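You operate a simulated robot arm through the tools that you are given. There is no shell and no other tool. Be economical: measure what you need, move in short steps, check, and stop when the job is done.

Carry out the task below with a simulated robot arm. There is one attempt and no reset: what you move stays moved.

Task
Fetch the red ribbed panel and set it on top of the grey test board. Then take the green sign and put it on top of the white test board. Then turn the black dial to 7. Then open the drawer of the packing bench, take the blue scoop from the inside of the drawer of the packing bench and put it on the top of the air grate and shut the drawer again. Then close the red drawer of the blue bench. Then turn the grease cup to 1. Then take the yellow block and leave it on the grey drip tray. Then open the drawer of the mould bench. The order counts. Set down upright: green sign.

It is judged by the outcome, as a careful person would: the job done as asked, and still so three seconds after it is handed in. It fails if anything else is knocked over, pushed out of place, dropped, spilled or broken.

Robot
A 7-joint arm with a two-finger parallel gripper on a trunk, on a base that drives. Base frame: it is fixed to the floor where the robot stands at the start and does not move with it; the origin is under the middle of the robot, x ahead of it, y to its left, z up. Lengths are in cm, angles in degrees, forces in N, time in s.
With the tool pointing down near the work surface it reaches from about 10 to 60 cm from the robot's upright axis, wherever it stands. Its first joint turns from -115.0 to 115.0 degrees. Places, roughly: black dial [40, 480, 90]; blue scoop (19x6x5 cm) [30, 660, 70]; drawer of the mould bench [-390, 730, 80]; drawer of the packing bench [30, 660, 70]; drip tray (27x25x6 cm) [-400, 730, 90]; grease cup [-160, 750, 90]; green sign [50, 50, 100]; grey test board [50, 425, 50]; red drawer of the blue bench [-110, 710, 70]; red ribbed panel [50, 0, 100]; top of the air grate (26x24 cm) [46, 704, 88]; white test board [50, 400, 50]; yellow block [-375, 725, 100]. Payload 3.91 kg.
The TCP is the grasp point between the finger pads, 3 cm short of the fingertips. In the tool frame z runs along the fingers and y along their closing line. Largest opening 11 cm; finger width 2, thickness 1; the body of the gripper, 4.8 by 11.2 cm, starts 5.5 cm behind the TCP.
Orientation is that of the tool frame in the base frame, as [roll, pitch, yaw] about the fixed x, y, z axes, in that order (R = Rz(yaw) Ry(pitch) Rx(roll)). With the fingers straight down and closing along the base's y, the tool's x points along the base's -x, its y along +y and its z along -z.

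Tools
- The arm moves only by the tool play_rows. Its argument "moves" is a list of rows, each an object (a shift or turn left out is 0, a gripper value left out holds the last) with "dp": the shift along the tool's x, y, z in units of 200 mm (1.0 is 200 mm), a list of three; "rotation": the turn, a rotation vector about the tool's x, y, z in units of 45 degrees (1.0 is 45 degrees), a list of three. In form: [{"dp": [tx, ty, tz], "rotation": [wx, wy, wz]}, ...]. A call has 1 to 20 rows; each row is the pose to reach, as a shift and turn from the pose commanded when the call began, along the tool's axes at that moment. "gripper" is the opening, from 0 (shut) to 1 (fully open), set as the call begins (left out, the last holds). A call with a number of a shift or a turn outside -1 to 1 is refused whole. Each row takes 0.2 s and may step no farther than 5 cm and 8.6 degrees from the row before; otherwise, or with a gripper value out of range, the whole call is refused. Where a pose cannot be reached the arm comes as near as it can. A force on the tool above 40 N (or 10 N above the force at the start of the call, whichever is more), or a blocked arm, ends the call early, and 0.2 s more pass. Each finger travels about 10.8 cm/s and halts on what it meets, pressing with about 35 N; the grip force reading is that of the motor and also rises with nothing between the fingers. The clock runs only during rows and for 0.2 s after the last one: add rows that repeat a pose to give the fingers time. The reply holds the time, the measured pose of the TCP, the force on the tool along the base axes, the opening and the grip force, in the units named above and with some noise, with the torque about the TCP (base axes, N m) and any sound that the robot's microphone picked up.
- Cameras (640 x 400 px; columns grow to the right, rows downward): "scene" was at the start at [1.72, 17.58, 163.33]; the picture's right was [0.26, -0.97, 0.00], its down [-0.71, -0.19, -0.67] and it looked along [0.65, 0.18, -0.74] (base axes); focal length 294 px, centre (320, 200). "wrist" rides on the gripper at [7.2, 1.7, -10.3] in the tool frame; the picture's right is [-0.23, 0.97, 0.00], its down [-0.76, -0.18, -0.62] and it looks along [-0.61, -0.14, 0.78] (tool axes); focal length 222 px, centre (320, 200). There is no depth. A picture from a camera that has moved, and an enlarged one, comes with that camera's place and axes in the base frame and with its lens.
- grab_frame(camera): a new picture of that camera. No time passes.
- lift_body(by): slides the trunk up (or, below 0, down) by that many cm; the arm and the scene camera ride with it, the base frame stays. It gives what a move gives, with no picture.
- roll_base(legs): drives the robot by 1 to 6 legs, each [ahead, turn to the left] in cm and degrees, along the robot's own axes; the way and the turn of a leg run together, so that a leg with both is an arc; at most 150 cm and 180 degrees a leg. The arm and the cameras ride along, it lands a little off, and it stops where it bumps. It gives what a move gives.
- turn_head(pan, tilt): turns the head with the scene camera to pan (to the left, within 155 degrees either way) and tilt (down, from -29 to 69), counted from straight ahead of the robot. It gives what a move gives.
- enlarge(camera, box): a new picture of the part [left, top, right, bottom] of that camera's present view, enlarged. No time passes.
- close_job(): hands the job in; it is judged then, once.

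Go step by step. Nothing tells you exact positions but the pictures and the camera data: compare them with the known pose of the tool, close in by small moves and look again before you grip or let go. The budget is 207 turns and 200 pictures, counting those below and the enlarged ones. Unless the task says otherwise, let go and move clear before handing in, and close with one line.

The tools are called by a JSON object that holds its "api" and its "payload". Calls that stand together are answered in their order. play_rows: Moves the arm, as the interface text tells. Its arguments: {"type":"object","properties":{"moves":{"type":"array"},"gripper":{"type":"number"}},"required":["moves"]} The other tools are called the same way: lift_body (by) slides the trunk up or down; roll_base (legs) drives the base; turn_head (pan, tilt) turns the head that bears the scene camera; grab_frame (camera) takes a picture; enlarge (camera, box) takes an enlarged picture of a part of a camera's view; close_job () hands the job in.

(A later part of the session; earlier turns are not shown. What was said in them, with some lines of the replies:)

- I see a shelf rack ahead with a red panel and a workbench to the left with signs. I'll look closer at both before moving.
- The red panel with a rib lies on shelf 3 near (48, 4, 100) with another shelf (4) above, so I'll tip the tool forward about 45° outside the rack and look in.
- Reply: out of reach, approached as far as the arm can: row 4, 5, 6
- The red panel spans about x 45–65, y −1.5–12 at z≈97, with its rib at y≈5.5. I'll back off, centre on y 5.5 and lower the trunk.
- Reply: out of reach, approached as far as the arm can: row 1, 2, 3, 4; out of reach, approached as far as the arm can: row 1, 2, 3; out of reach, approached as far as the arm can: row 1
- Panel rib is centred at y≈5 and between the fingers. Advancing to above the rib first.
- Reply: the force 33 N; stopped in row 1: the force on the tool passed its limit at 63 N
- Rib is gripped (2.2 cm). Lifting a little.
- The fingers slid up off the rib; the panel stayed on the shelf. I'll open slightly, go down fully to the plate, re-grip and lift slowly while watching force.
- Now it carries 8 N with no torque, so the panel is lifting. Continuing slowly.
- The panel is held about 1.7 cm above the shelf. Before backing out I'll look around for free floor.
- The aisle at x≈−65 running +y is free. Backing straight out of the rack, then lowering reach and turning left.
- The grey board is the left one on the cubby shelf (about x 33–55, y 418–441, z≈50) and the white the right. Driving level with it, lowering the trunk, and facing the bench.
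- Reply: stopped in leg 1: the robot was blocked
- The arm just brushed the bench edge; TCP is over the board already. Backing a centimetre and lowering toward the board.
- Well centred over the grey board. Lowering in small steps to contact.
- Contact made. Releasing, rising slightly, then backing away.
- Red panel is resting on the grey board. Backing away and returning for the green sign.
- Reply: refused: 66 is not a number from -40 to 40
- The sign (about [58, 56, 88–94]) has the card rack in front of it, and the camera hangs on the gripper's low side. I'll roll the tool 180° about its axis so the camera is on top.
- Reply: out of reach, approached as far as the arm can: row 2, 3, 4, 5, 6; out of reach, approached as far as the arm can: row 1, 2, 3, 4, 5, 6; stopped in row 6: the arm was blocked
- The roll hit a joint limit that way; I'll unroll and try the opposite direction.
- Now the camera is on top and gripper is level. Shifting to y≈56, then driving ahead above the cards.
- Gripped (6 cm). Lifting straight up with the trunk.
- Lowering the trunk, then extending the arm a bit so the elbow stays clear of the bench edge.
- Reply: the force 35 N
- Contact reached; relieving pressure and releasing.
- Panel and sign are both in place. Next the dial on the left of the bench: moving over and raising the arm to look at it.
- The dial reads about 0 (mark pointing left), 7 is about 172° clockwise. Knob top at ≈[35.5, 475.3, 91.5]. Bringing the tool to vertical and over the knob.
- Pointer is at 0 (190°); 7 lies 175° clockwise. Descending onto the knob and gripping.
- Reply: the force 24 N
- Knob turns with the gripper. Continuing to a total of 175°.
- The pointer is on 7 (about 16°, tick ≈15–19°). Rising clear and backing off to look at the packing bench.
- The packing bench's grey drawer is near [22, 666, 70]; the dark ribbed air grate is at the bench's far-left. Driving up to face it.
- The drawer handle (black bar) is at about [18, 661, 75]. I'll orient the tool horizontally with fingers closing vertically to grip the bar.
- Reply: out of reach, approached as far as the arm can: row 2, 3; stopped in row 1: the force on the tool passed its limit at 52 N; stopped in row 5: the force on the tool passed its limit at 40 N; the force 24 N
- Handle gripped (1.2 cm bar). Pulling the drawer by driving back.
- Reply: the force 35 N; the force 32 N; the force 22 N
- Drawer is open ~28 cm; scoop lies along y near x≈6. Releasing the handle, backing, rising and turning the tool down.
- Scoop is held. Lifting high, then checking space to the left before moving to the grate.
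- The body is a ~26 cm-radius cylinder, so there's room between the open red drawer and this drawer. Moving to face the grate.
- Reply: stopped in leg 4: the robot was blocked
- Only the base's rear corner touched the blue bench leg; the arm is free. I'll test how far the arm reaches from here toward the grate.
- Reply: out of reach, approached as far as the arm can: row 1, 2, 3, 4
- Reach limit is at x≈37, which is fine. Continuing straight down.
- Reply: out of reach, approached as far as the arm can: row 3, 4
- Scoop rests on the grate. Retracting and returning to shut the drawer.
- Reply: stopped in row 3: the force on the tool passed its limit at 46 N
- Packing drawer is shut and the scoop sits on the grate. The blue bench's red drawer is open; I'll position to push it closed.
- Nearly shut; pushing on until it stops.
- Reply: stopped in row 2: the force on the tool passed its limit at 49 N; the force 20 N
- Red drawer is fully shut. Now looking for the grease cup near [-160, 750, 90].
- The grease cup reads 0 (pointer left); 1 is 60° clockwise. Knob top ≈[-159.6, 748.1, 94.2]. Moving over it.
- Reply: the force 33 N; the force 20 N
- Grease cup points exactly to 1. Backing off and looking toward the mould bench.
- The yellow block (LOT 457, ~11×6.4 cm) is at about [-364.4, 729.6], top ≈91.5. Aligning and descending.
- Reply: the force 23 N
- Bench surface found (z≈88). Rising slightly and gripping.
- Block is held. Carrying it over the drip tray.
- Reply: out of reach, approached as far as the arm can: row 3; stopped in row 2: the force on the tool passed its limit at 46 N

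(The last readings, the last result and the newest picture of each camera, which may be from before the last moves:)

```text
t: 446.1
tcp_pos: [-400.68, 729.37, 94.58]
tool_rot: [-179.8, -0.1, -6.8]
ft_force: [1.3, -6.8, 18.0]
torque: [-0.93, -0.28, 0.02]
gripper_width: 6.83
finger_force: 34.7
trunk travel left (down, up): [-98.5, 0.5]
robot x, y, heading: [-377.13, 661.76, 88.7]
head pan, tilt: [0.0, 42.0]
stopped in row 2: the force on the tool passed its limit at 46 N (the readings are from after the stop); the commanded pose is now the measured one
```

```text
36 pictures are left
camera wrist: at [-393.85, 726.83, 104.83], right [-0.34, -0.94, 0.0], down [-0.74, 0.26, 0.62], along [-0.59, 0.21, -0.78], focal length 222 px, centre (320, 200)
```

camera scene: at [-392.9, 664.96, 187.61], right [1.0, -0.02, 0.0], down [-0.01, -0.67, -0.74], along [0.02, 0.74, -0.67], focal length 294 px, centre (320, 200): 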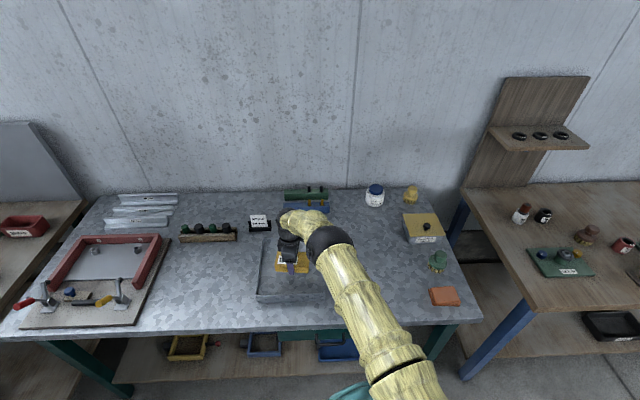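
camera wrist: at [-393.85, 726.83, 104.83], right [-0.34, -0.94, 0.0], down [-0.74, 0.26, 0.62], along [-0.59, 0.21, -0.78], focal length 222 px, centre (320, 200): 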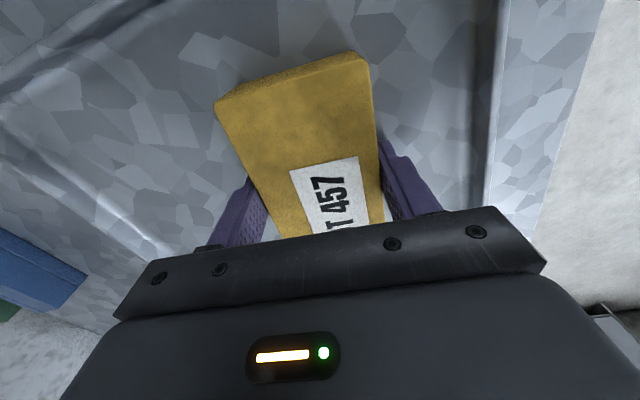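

Block touches the tray floor. Releasing.

{"api": "play_rows", "payload": {"gripper": 0.78, "moves": [{"dp": [0, 0, -0.005]}, {"dp": [0, 0, -0.005]}, {"dp": [0, 0, -0.005]}]}}

{"api": "play_rows", "payload": {"moves": [{"dp": [0, 0, -0.15]}, {"dp": [0, 0, -0.35]}, {"dp": [0, 0, -0.55]}, {"dp": [0, 0, -0.75]}]}}

{"api": "grab_frame", "payload": {"camera": "wrist"}}

{"api": "roll_base", "payload": {"legs": [[-35, 0]]}}

{"api": "grab_frame", "payload": {"camera": "scene"}}

```text
t: 446.9
tcp_pos: [-400.72, 729.71, 94.64]
tool_rot: [-179.6, 0.0, -6.8]
ft_force: [3.4, 11.5, 18.2]
torque: [-0.52, -0.01, 0.04]
gripper_width: 8.02
finger_force: 0.1
trunk travel left (down, up): [-98.5, 0.5]
robot x, y, heading: [-377.05, 662.05, 88.7]
head pan, tilt: [0.0, 42.0]
```

```text
t: 447.9
tcp_pos: [-400.58, 729.68, 109.33]
tool_rot: [-180.0, -0.1, -6.7]
ft_force: [-0.4, -0.3, 0.4]
torque: [0.01, 0.02, 0.0]
gripper_width: 8.56
finger_force: 0.1
trunk travel left (down, up): [-98.5, 0.5]
robot x, y, heading: [-377.15, 661.98, 89.2]
head pan, tilt: [0.0, 42.0]
```

```text
35 pictures are left
camera wrist: at [-393.9, 727.09, 119.64], right [-0.34, -0.94, 0.0], down [-0.74, 0.27, 0.62], along [-0.58, 0.21, -0.78], focal length 222 px, centre (320, 200)
```

wrist: 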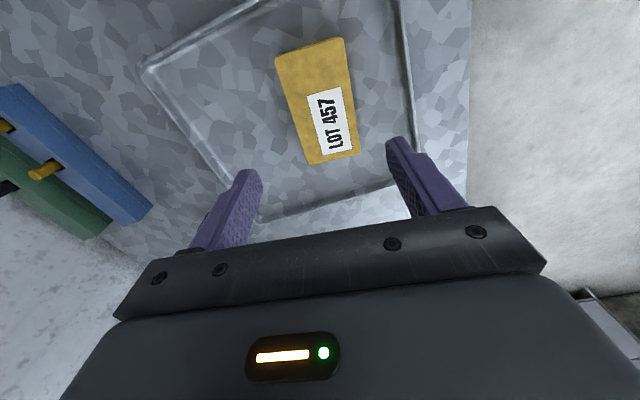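

```text
t: 450.5
tcp_pos: [-401.5, 694.46, 109.44]
tool_rot: [-179.9, -0.1, -6.7]
ft_force: [0.5, 0.1, -0.3]
torque: [0.01, -0.01, 0.02]
gripper_width: 8.58
finger_force: 0.1
trunk travel left (down, up): [-98.5, 0.5]
robot x, y, heading: [-378.05, 626.79, 89.0]
head pan, tilt: [0.0, 42.0]
```

```text
34 pictures are left
camera scene: at [-393.45, 629.59, 187.63], right [1.0, -0.02, 0.0], down [-0.01, -0.67, -0.74], along [0.02, 0.74, -0.67], focal length 294 px, centre (320, 200)
```

scene: 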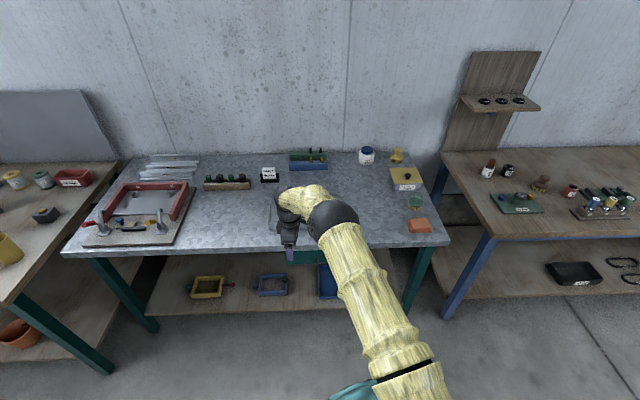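

Block is resting in the drip tray. Now orienting the tool horizontally for the mould-bench drawer handle (≈[-387.6, 708, 81]).

{"api": "play_rows", "payload": {"gripper": 0.55, "moves": [{"rotation": [0.18, 0, 0], "dp": [0.15, 0.1, 0]}, {"rotation": [0.36, 0, 0], "dp": [0.3, 0.2, 0]}, {"rotation": [0.54, 0, 0], "dp": [0.45, 0.3, 0]}, {"rotation": [0.72, 0, 0], "dp": [0.6, 0.4, 0]}, {"rotation": [0.9, 0, 0], "dp": [0.7, 0.5, 0]}, {"rotation": [1.0, 0, 0], "dp": [0.7, 0.6, 0]}]}}

{"api": "play_rows", "payload": {"moves": [{"rotation": [0.18, 0, 0]}, {"rotation": [0.36, 0, 0]}, {"rotation": [0.54, 0, 0]}, {"rotation": [0.72, 0, 0]}, {"rotation": [0.9, 0, 0]}, {"rotation": [1.0, 0, 0]}]}}

{"api": "play_rows", "payload": {"moves": [{"rotation": [0, -0.15, 0]}]}}

{"api": "lift_body", "payload": {"by": -28}}

{"api": "grab_frame", "payload": {"camera": "wrist"}}

{"api": "grab_frame", "payload": {"camera": "scene"}}

```text
t: 451.9
tcp_pos: [-389.18, 680.97, 109.71]
tool_rot: [-134.7, -0.1, -6.7]
ft_force: [-0.4, 0.9, 0.0]
torque: [0.01, 0.0, -0.03]
gripper_width: 6.05
finger_force: 0.1
trunk travel left (down, up): [-98.5, 0.5]
robot x, y, heading: [-377.67, 626.6, 89.0]
head pan, tilt: [0.0, 42.0]
```

```text
t: 453.3
tcp_pos: [-389.18, 680.96, 109.28]
tool_rot: [-89.9, -0.1, -6.7]
ft_force: [-0.1, -0.1, -0.2]
torque: [0.01, 0.01, 0.01]
gripper_width: 6.04
finger_force: 0.0
trunk travel left (down, up): [-98.5, 0.5]
robot x, y, heading: [-378.45, 626.61, 88.8]
head pan, tilt: [0.0, 42.0]
```

```text
t: 453.7
tcp_pos: [-389.13, 680.95, 109.44]
tool_rot: [-89.9, -0.1, 0.0]
ft_force: [0.0, 0.0, 0.6]
torque: [0.04, 0.01, -0.04]
gripper_width: 6.05
finger_force: 0.1
trunk travel left (down, up): [-98.5, 0.5]
robot x, y, heading: [-378.26, 626.59, 88.8]
head pan, tilt: [0.0, 42.0]
```

```text
t: 456.6
tcp_pos: [-389.13, 681.04, 81.43]
tool_rot: [-89.9, -0.1, 0.0]
ft_force: [-0.9, -1.0, -0.2]
torque: [0.02, -0.04, 0.0]
gripper_width: 6.06
finger_force: 0.0
trunk travel left (down, up): [-70.5, 28.5]
robot x, y, heading: [-378.43, 626.9, 88.5]
head pan, tilt: [0.0, 42.0]
```

```text
33 pictures are left
camera wrist: at [-381.99, 670.63, 79.6], right [-0.23, 0.0, -0.97], down [-0.76, -0.62, 0.18], along [-0.61, 0.78, 0.14], focal length 222 px, centre (320, 200)
```

wrist: 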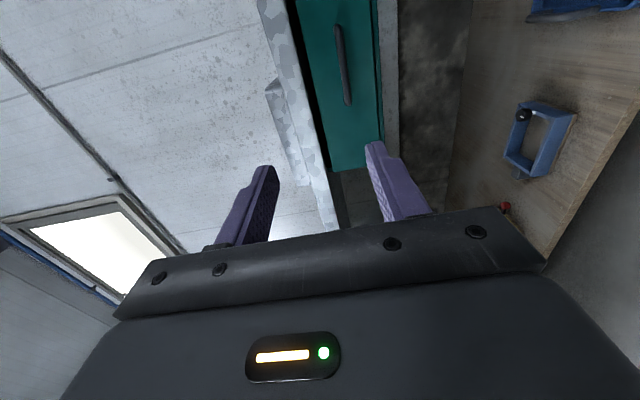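

```text
32 pictures are left
camera scene: at [-393.45, 629.66, 159.63], right [1.0, -0.02, 0.0], down [-0.01, -0.67, -0.74], along [0.02, 0.74, -0.67], focal length 294 px, centre (320, 200)
```

scene: 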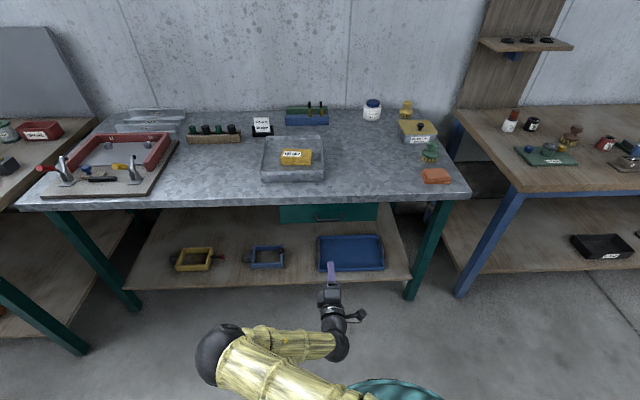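

{"api": "lift_body", "payload": {"by": -4.2}}

{"api": "roll_base", "payload": {"legs": [[22, 0]]}}

{"api": "grab_frame", "payload": {"camera": "wrist"}}

{"api": "grab_frame", "payload": {"camera": "scene"}}

```text
t: 457.4
tcp_pos: [-389.1, 681.03, 77.23]
tool_rot: [-89.9, -0.1, 0.0]
ft_force: [-0.3, 0.0, 0.3]
torque: [0.02, -0.03, -0.01]
gripper_width: 6.04
finger_force: 0.1
trunk travel left (down, up): [-66.3, 32.7]
robot x, y, heading: [-378.18, 626.64, 88.7]
head pan, tilt: [0.0, 42.0]
```

```text
t: 459.3
tcp_pos: [-388.75, 703.01, 77.07]
tool_rot: [-89.9, -0.2, 0.2]
ft_force: [0.3, -0.5, -0.2]
torque: [0.04, -0.03, -0.01]
gripper_width: 6.07
finger_force: 0.0
trunk travel left (down, up): [-66.3, 32.7]
robot x, y, heading: [-377.29, 648.81, 88.9]
head pan, tilt: [0.0, 42.0]
```

```text
31 pictures are left
camera wrist: at [-381.65, 692.63, 75.38], right [-0.23, 0.0, -0.97], down [-0.76, -0.63, 0.18], along [-0.61, 0.78, 0.14], focal length 222 px, centre (320, 200)
```

wrist: 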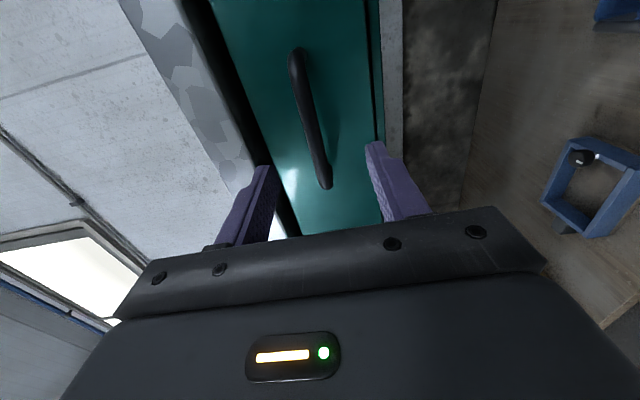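

```text
30 pictures are left
camera scene: at [-393.02, 651.67, 155.43], right [1.0, -0.02, 0.0], down [-0.01, -0.67, -0.74], along [0.01, 0.74, -0.67], focal length 294 px, centre (320, 200)
```

scene: 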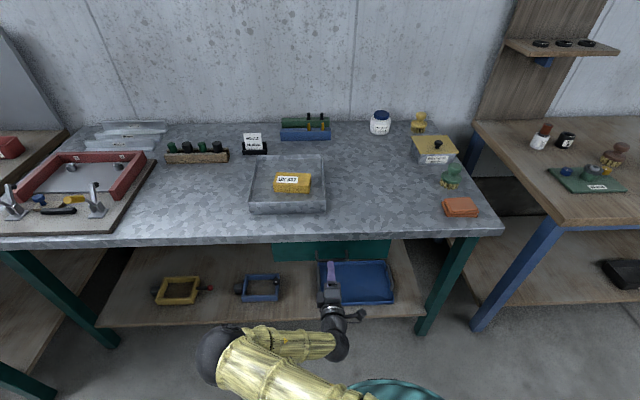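

{"api": "play_rows", "payload": {"moves": [{"dp": [0, -0.01, 0.1]}, {"dp": [0, -0.01, 0.2]}, {"dp": [0, -0.01, 0.24]}]}}

{"api": "grab_frame", "payload": {"camera": "wrist"}}

```text
t: 460.1
tcp_pos: [-388.92, 707.77, 77.4]
tool_rot: [-89.9, -0.1, 0.2]
ft_force: [-0.2, 0.7, -0.4]
torque: [0.03, 0.03, 0.0]
gripper_width: 6.06
finger_force: 0.2
trunk travel left (down, up): [-66.3, 32.7]
robot x, y, heading: [-377.62, 649.01, 89.0]
head pan, tilt: [0.0, 42.0]
```

```text
29 pictures are left
camera wrist: at [-381.73, 697.43, 75.62], right [-0.22, 0.0, -0.97], down [-0.76, -0.63, 0.17], along [-0.61, 0.78, 0.14], focal length 222 px, centre (320, 200)
```

wrist: 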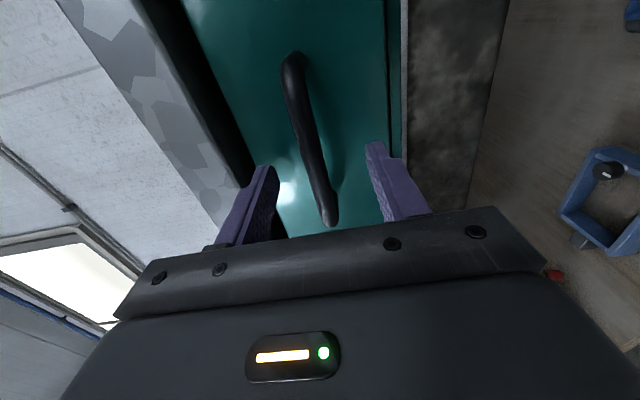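

{"api": "play_rows", "payload": {"moves": [{"dp": [0, 0, 0.03]}, {"dp": [0, 0, 0.06]}]}}

{"api": "play_rows", "payload": {"gripper": 0, "moves": [{"dp": [0, 0, 0]}, {"dp": [0, 0, 0]}, {"dp": [0, 0, 0]}, {"dp": [0, 0, 0]}]}}

{"api": "grab_frame", "payload": {"camera": "wrist"}}

```text
t: 460.7
tcp_pos: [-388.69, 708.97, 77.36]
tool_rot: [-89.9, -0.1, 0.0]
ft_force: [-0.3, -0.3, 0.4]
torque: [0.0, -0.01, -0.02]
gripper_width: 6.06
finger_force: 0.1
trunk travel left (down, up): [-66.3, 32.7]
robot x, y, heading: [-377.46, 648.96, 88.9]
head pan, tilt: [0.0, 42.0]
```

```text
t: 461.7
tcp_pos: [-388.75, 708.98, 77.52]
tool_rot: [-89.7, -0.1, 0.1]
ft_force: [-0.7, 0.7, 8.1]
torque: [0.0, 0.16, -0.07]
gripper_width: 1.14
finger_force: 45.5
trunk travel left (down, up): [-66.3, 32.7]
robot x, y, heading: [-377.78, 648.96, 88.7]
head pan, tilt: [0.0, 42.0]
```

```text
28 pictures are left
camera wrist: at [-381.7, 698.62, 75.66], right [-0.23, 0.0, -0.97], down [-0.76, -0.63, 0.17], along [-0.61, 0.78, 0.14], focal length 222 px, centre (320, 200)
```

wrist: 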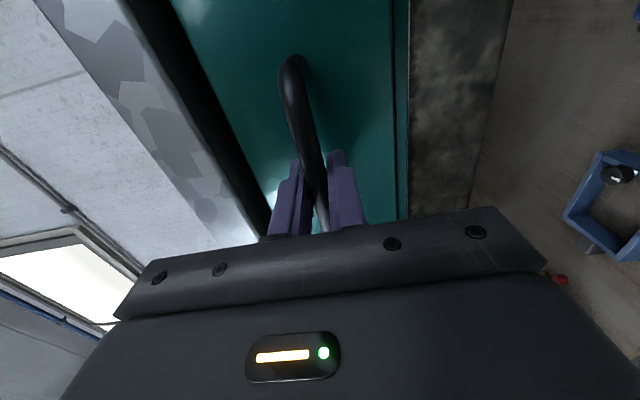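

Handle gripped. Pulling the drawer open.

{"api": "roll_base", "payload": {"legs": [[-14, 0], [-12, 0]]}}

{"api": "grab_frame", "payload": {"camera": "scene"}}

```text
t: 463.5
tcp_pos: [-388.65, 694.17, 77.46]
tool_rot: [-89.8, -0.2, -0.6]
ft_force: [3.2, -0.7, -2.5]
torque: [0.03, 0.29, 0.7]
gripper_width: 1.17
finger_force: 45.1
trunk travel left (down, up): [-66.3, 32.7]
robot x, y, heading: [-378.27, 634.0, 88.8]
head pan, tilt: [0.0, 42.0]
stopped in leg 2: the force on the tool passed its limit at 44 N (the readings are from after the stop); the commanded pose is now the measured one
```

```text
27 pictures are left
camera scene: at [-393.25, 636.92, 155.43], right [1.0, -0.02, 0.0], down [-0.01, -0.67, -0.74], along [0.01, 0.74, -0.67], focal length 294 px, centre (320, 200)
```

scene: 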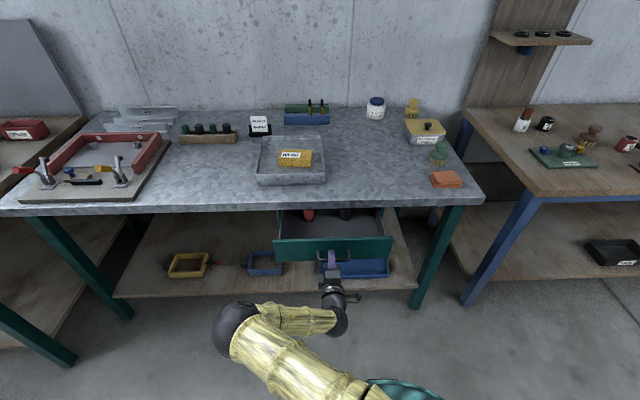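

{"api": "roll_base", "payload": {"legs": [[-5, 0]]}}

{"api": "roll_base", "payload": {"legs": [[-5, 0]]}}

{"api": "grab_frame", "payload": {"camera": "scene"}}

```text
t: 464.4
tcp_pos: [-388.46, 689.32, 77.59]
tool_rot: [-89.8, -0.2, -0.7]
ft_force: [12.6, -1.6, -6.5]
torque: [-0.05, 0.22, -0.13]
gripper_width: 1.21
finger_force: 44.8
trunk travel left (down, up): [-66.3, 32.7]
robot x, y, heading: [-378.35, 629.1, 88.7]
head pan, tilt: [0.0, 42.0]
```

```text
t: 465.4
tcp_pos: [-388.34, 684.21, 77.49]
tool_rot: [-89.9, -0.2, -1.0]
ft_force: [14.2, -0.6, -0.8]
torque: [-0.07, 0.27, -0.17]
gripper_width: 1.14
finger_force: 44.9
trunk travel left (down, up): [-66.3, 32.7]
robot x, y, heading: [-378.09, 623.88, 88.7]
head pan, tilt: [0.0, 42.0]
```

```text
26 pictures are left
camera scene: at [-393.29, 626.87, 155.45], right [1.0, -0.02, 0.0], down [-0.01, -0.67, -0.74], along [0.01, 0.74, -0.67], focal length 294 px, centre (320, 200)
```

scene: 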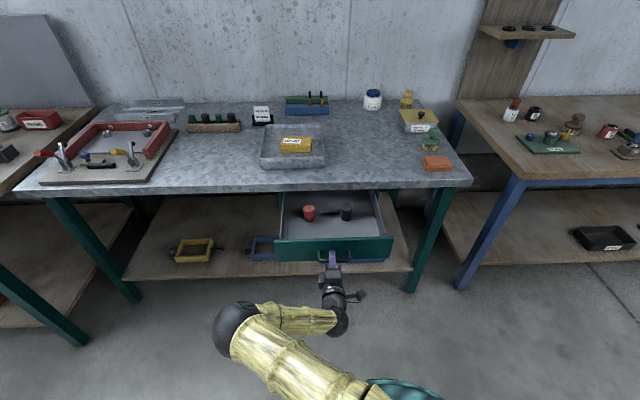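

{"api": "roll_base", "payload": {"legs": [[-4, 0]]}}

{"api": "play_rows", "payload": {"gripper": 0.45, "moves": [{"dp": [0, 0, 0]}, {"dp": [0, 0, 0]}, {"dp": [0, 0, 0]}]}}

{"api": "roll_base", "payload": {"legs": [[-15, 0]]}}

{"api": "grab_frame", "payload": {"camera": "scene"}}

{"api": "enlarge", "payload": {"camera": "scene", "box": [240, 80, 440, 270]}}

```text
t: 466.3
tcp_pos: [-388.31, 680.08, 77.55]
tool_rot: [-89.9, -0.3, -1.2]
ft_force: [13.1, -2.0, 3.3]
torque: [0.01, 0.23, -0.29]
gripper_width: 1.16
finger_force: 44.9
trunk travel left (down, up): [-66.3, 32.7]
robot x, y, heading: [-378.37, 619.79, 88.6]
head pan, tilt: [0.0, 42.0]
```

```text
t: 467.1
tcp_pos: [-388.43, 680.25, 77.39]
tool_rot: [-89.9, -0.2, -1.1]
ft_force: [-0.4, 0.1, 0.9]
torque: [-0.01, 0.0, 0.01]
gripper_width: 4.96
finger_force: 0.1
trunk travel left (down, up): [-66.3, 32.7]
robot x, y, heading: [-378.24, 619.83, 89.1]
head pan, tilt: [0.0, 42.0]
```

```text
t: 468.6
tcp_pos: [-388.64, 665.35, 77.53]
tool_rot: [-89.9, -0.4, -1.4]
ft_force: [0.2, -0.5, 0.2]
torque: [-0.01, 0.01, 0.0]
gripper_width: 4.96
finger_force: 0.0
trunk travel left (down, up): [-66.3, 32.7]
robot x, y, heading: [-378.31, 605.08, 89.0]
head pan, tilt: [0.0, 42.0]
```

```text
25 pictures are left
camera scene: at [-393.82, 608.01, 155.43], right [1.0, -0.02, 0.0], down [-0.01, -0.67, -0.74], along [0.02, 0.74, -0.67], focal length 294 px, centre (320, 200)
```

scene: 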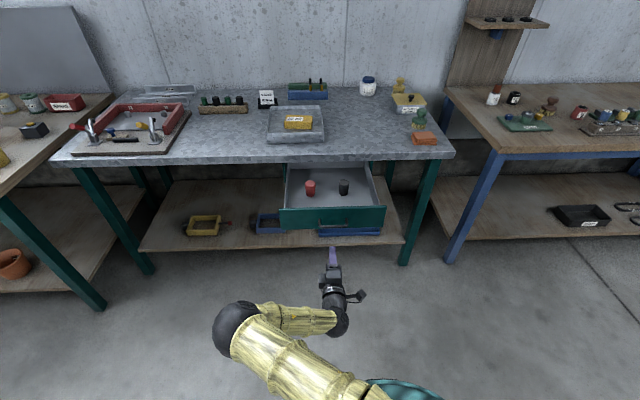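

```text
2.11 times, centred on (340, 175) of scene
camera zoom: at [-393.82, 608.01, 155.43], right [1.0, -0.02, 0.0], down [-0.01, -0.67, -0.74], along [0.02, 0.74, -0.67], focal length 619 px, centre (278, 253)
```

zoom: 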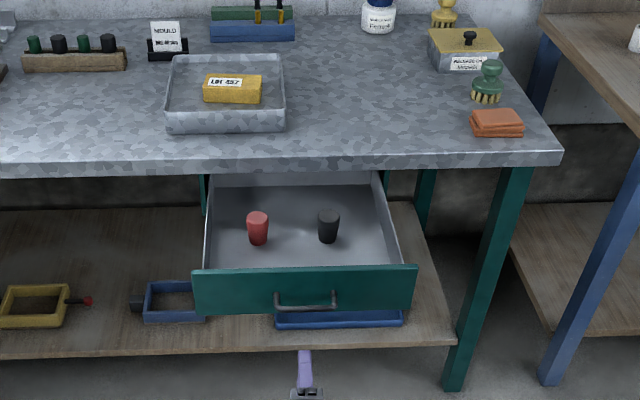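

The block lies in the tray, the mould-bench drawer is open, and the gripper is clear, so I'm handing in.

{"api": "close_job", "payload": {}}

```text
The job is handed in.
```

All eight steps were carried out in the order you gave. The green sign stands upright on the white board, and the arm was clear of everything when I handed the job in.
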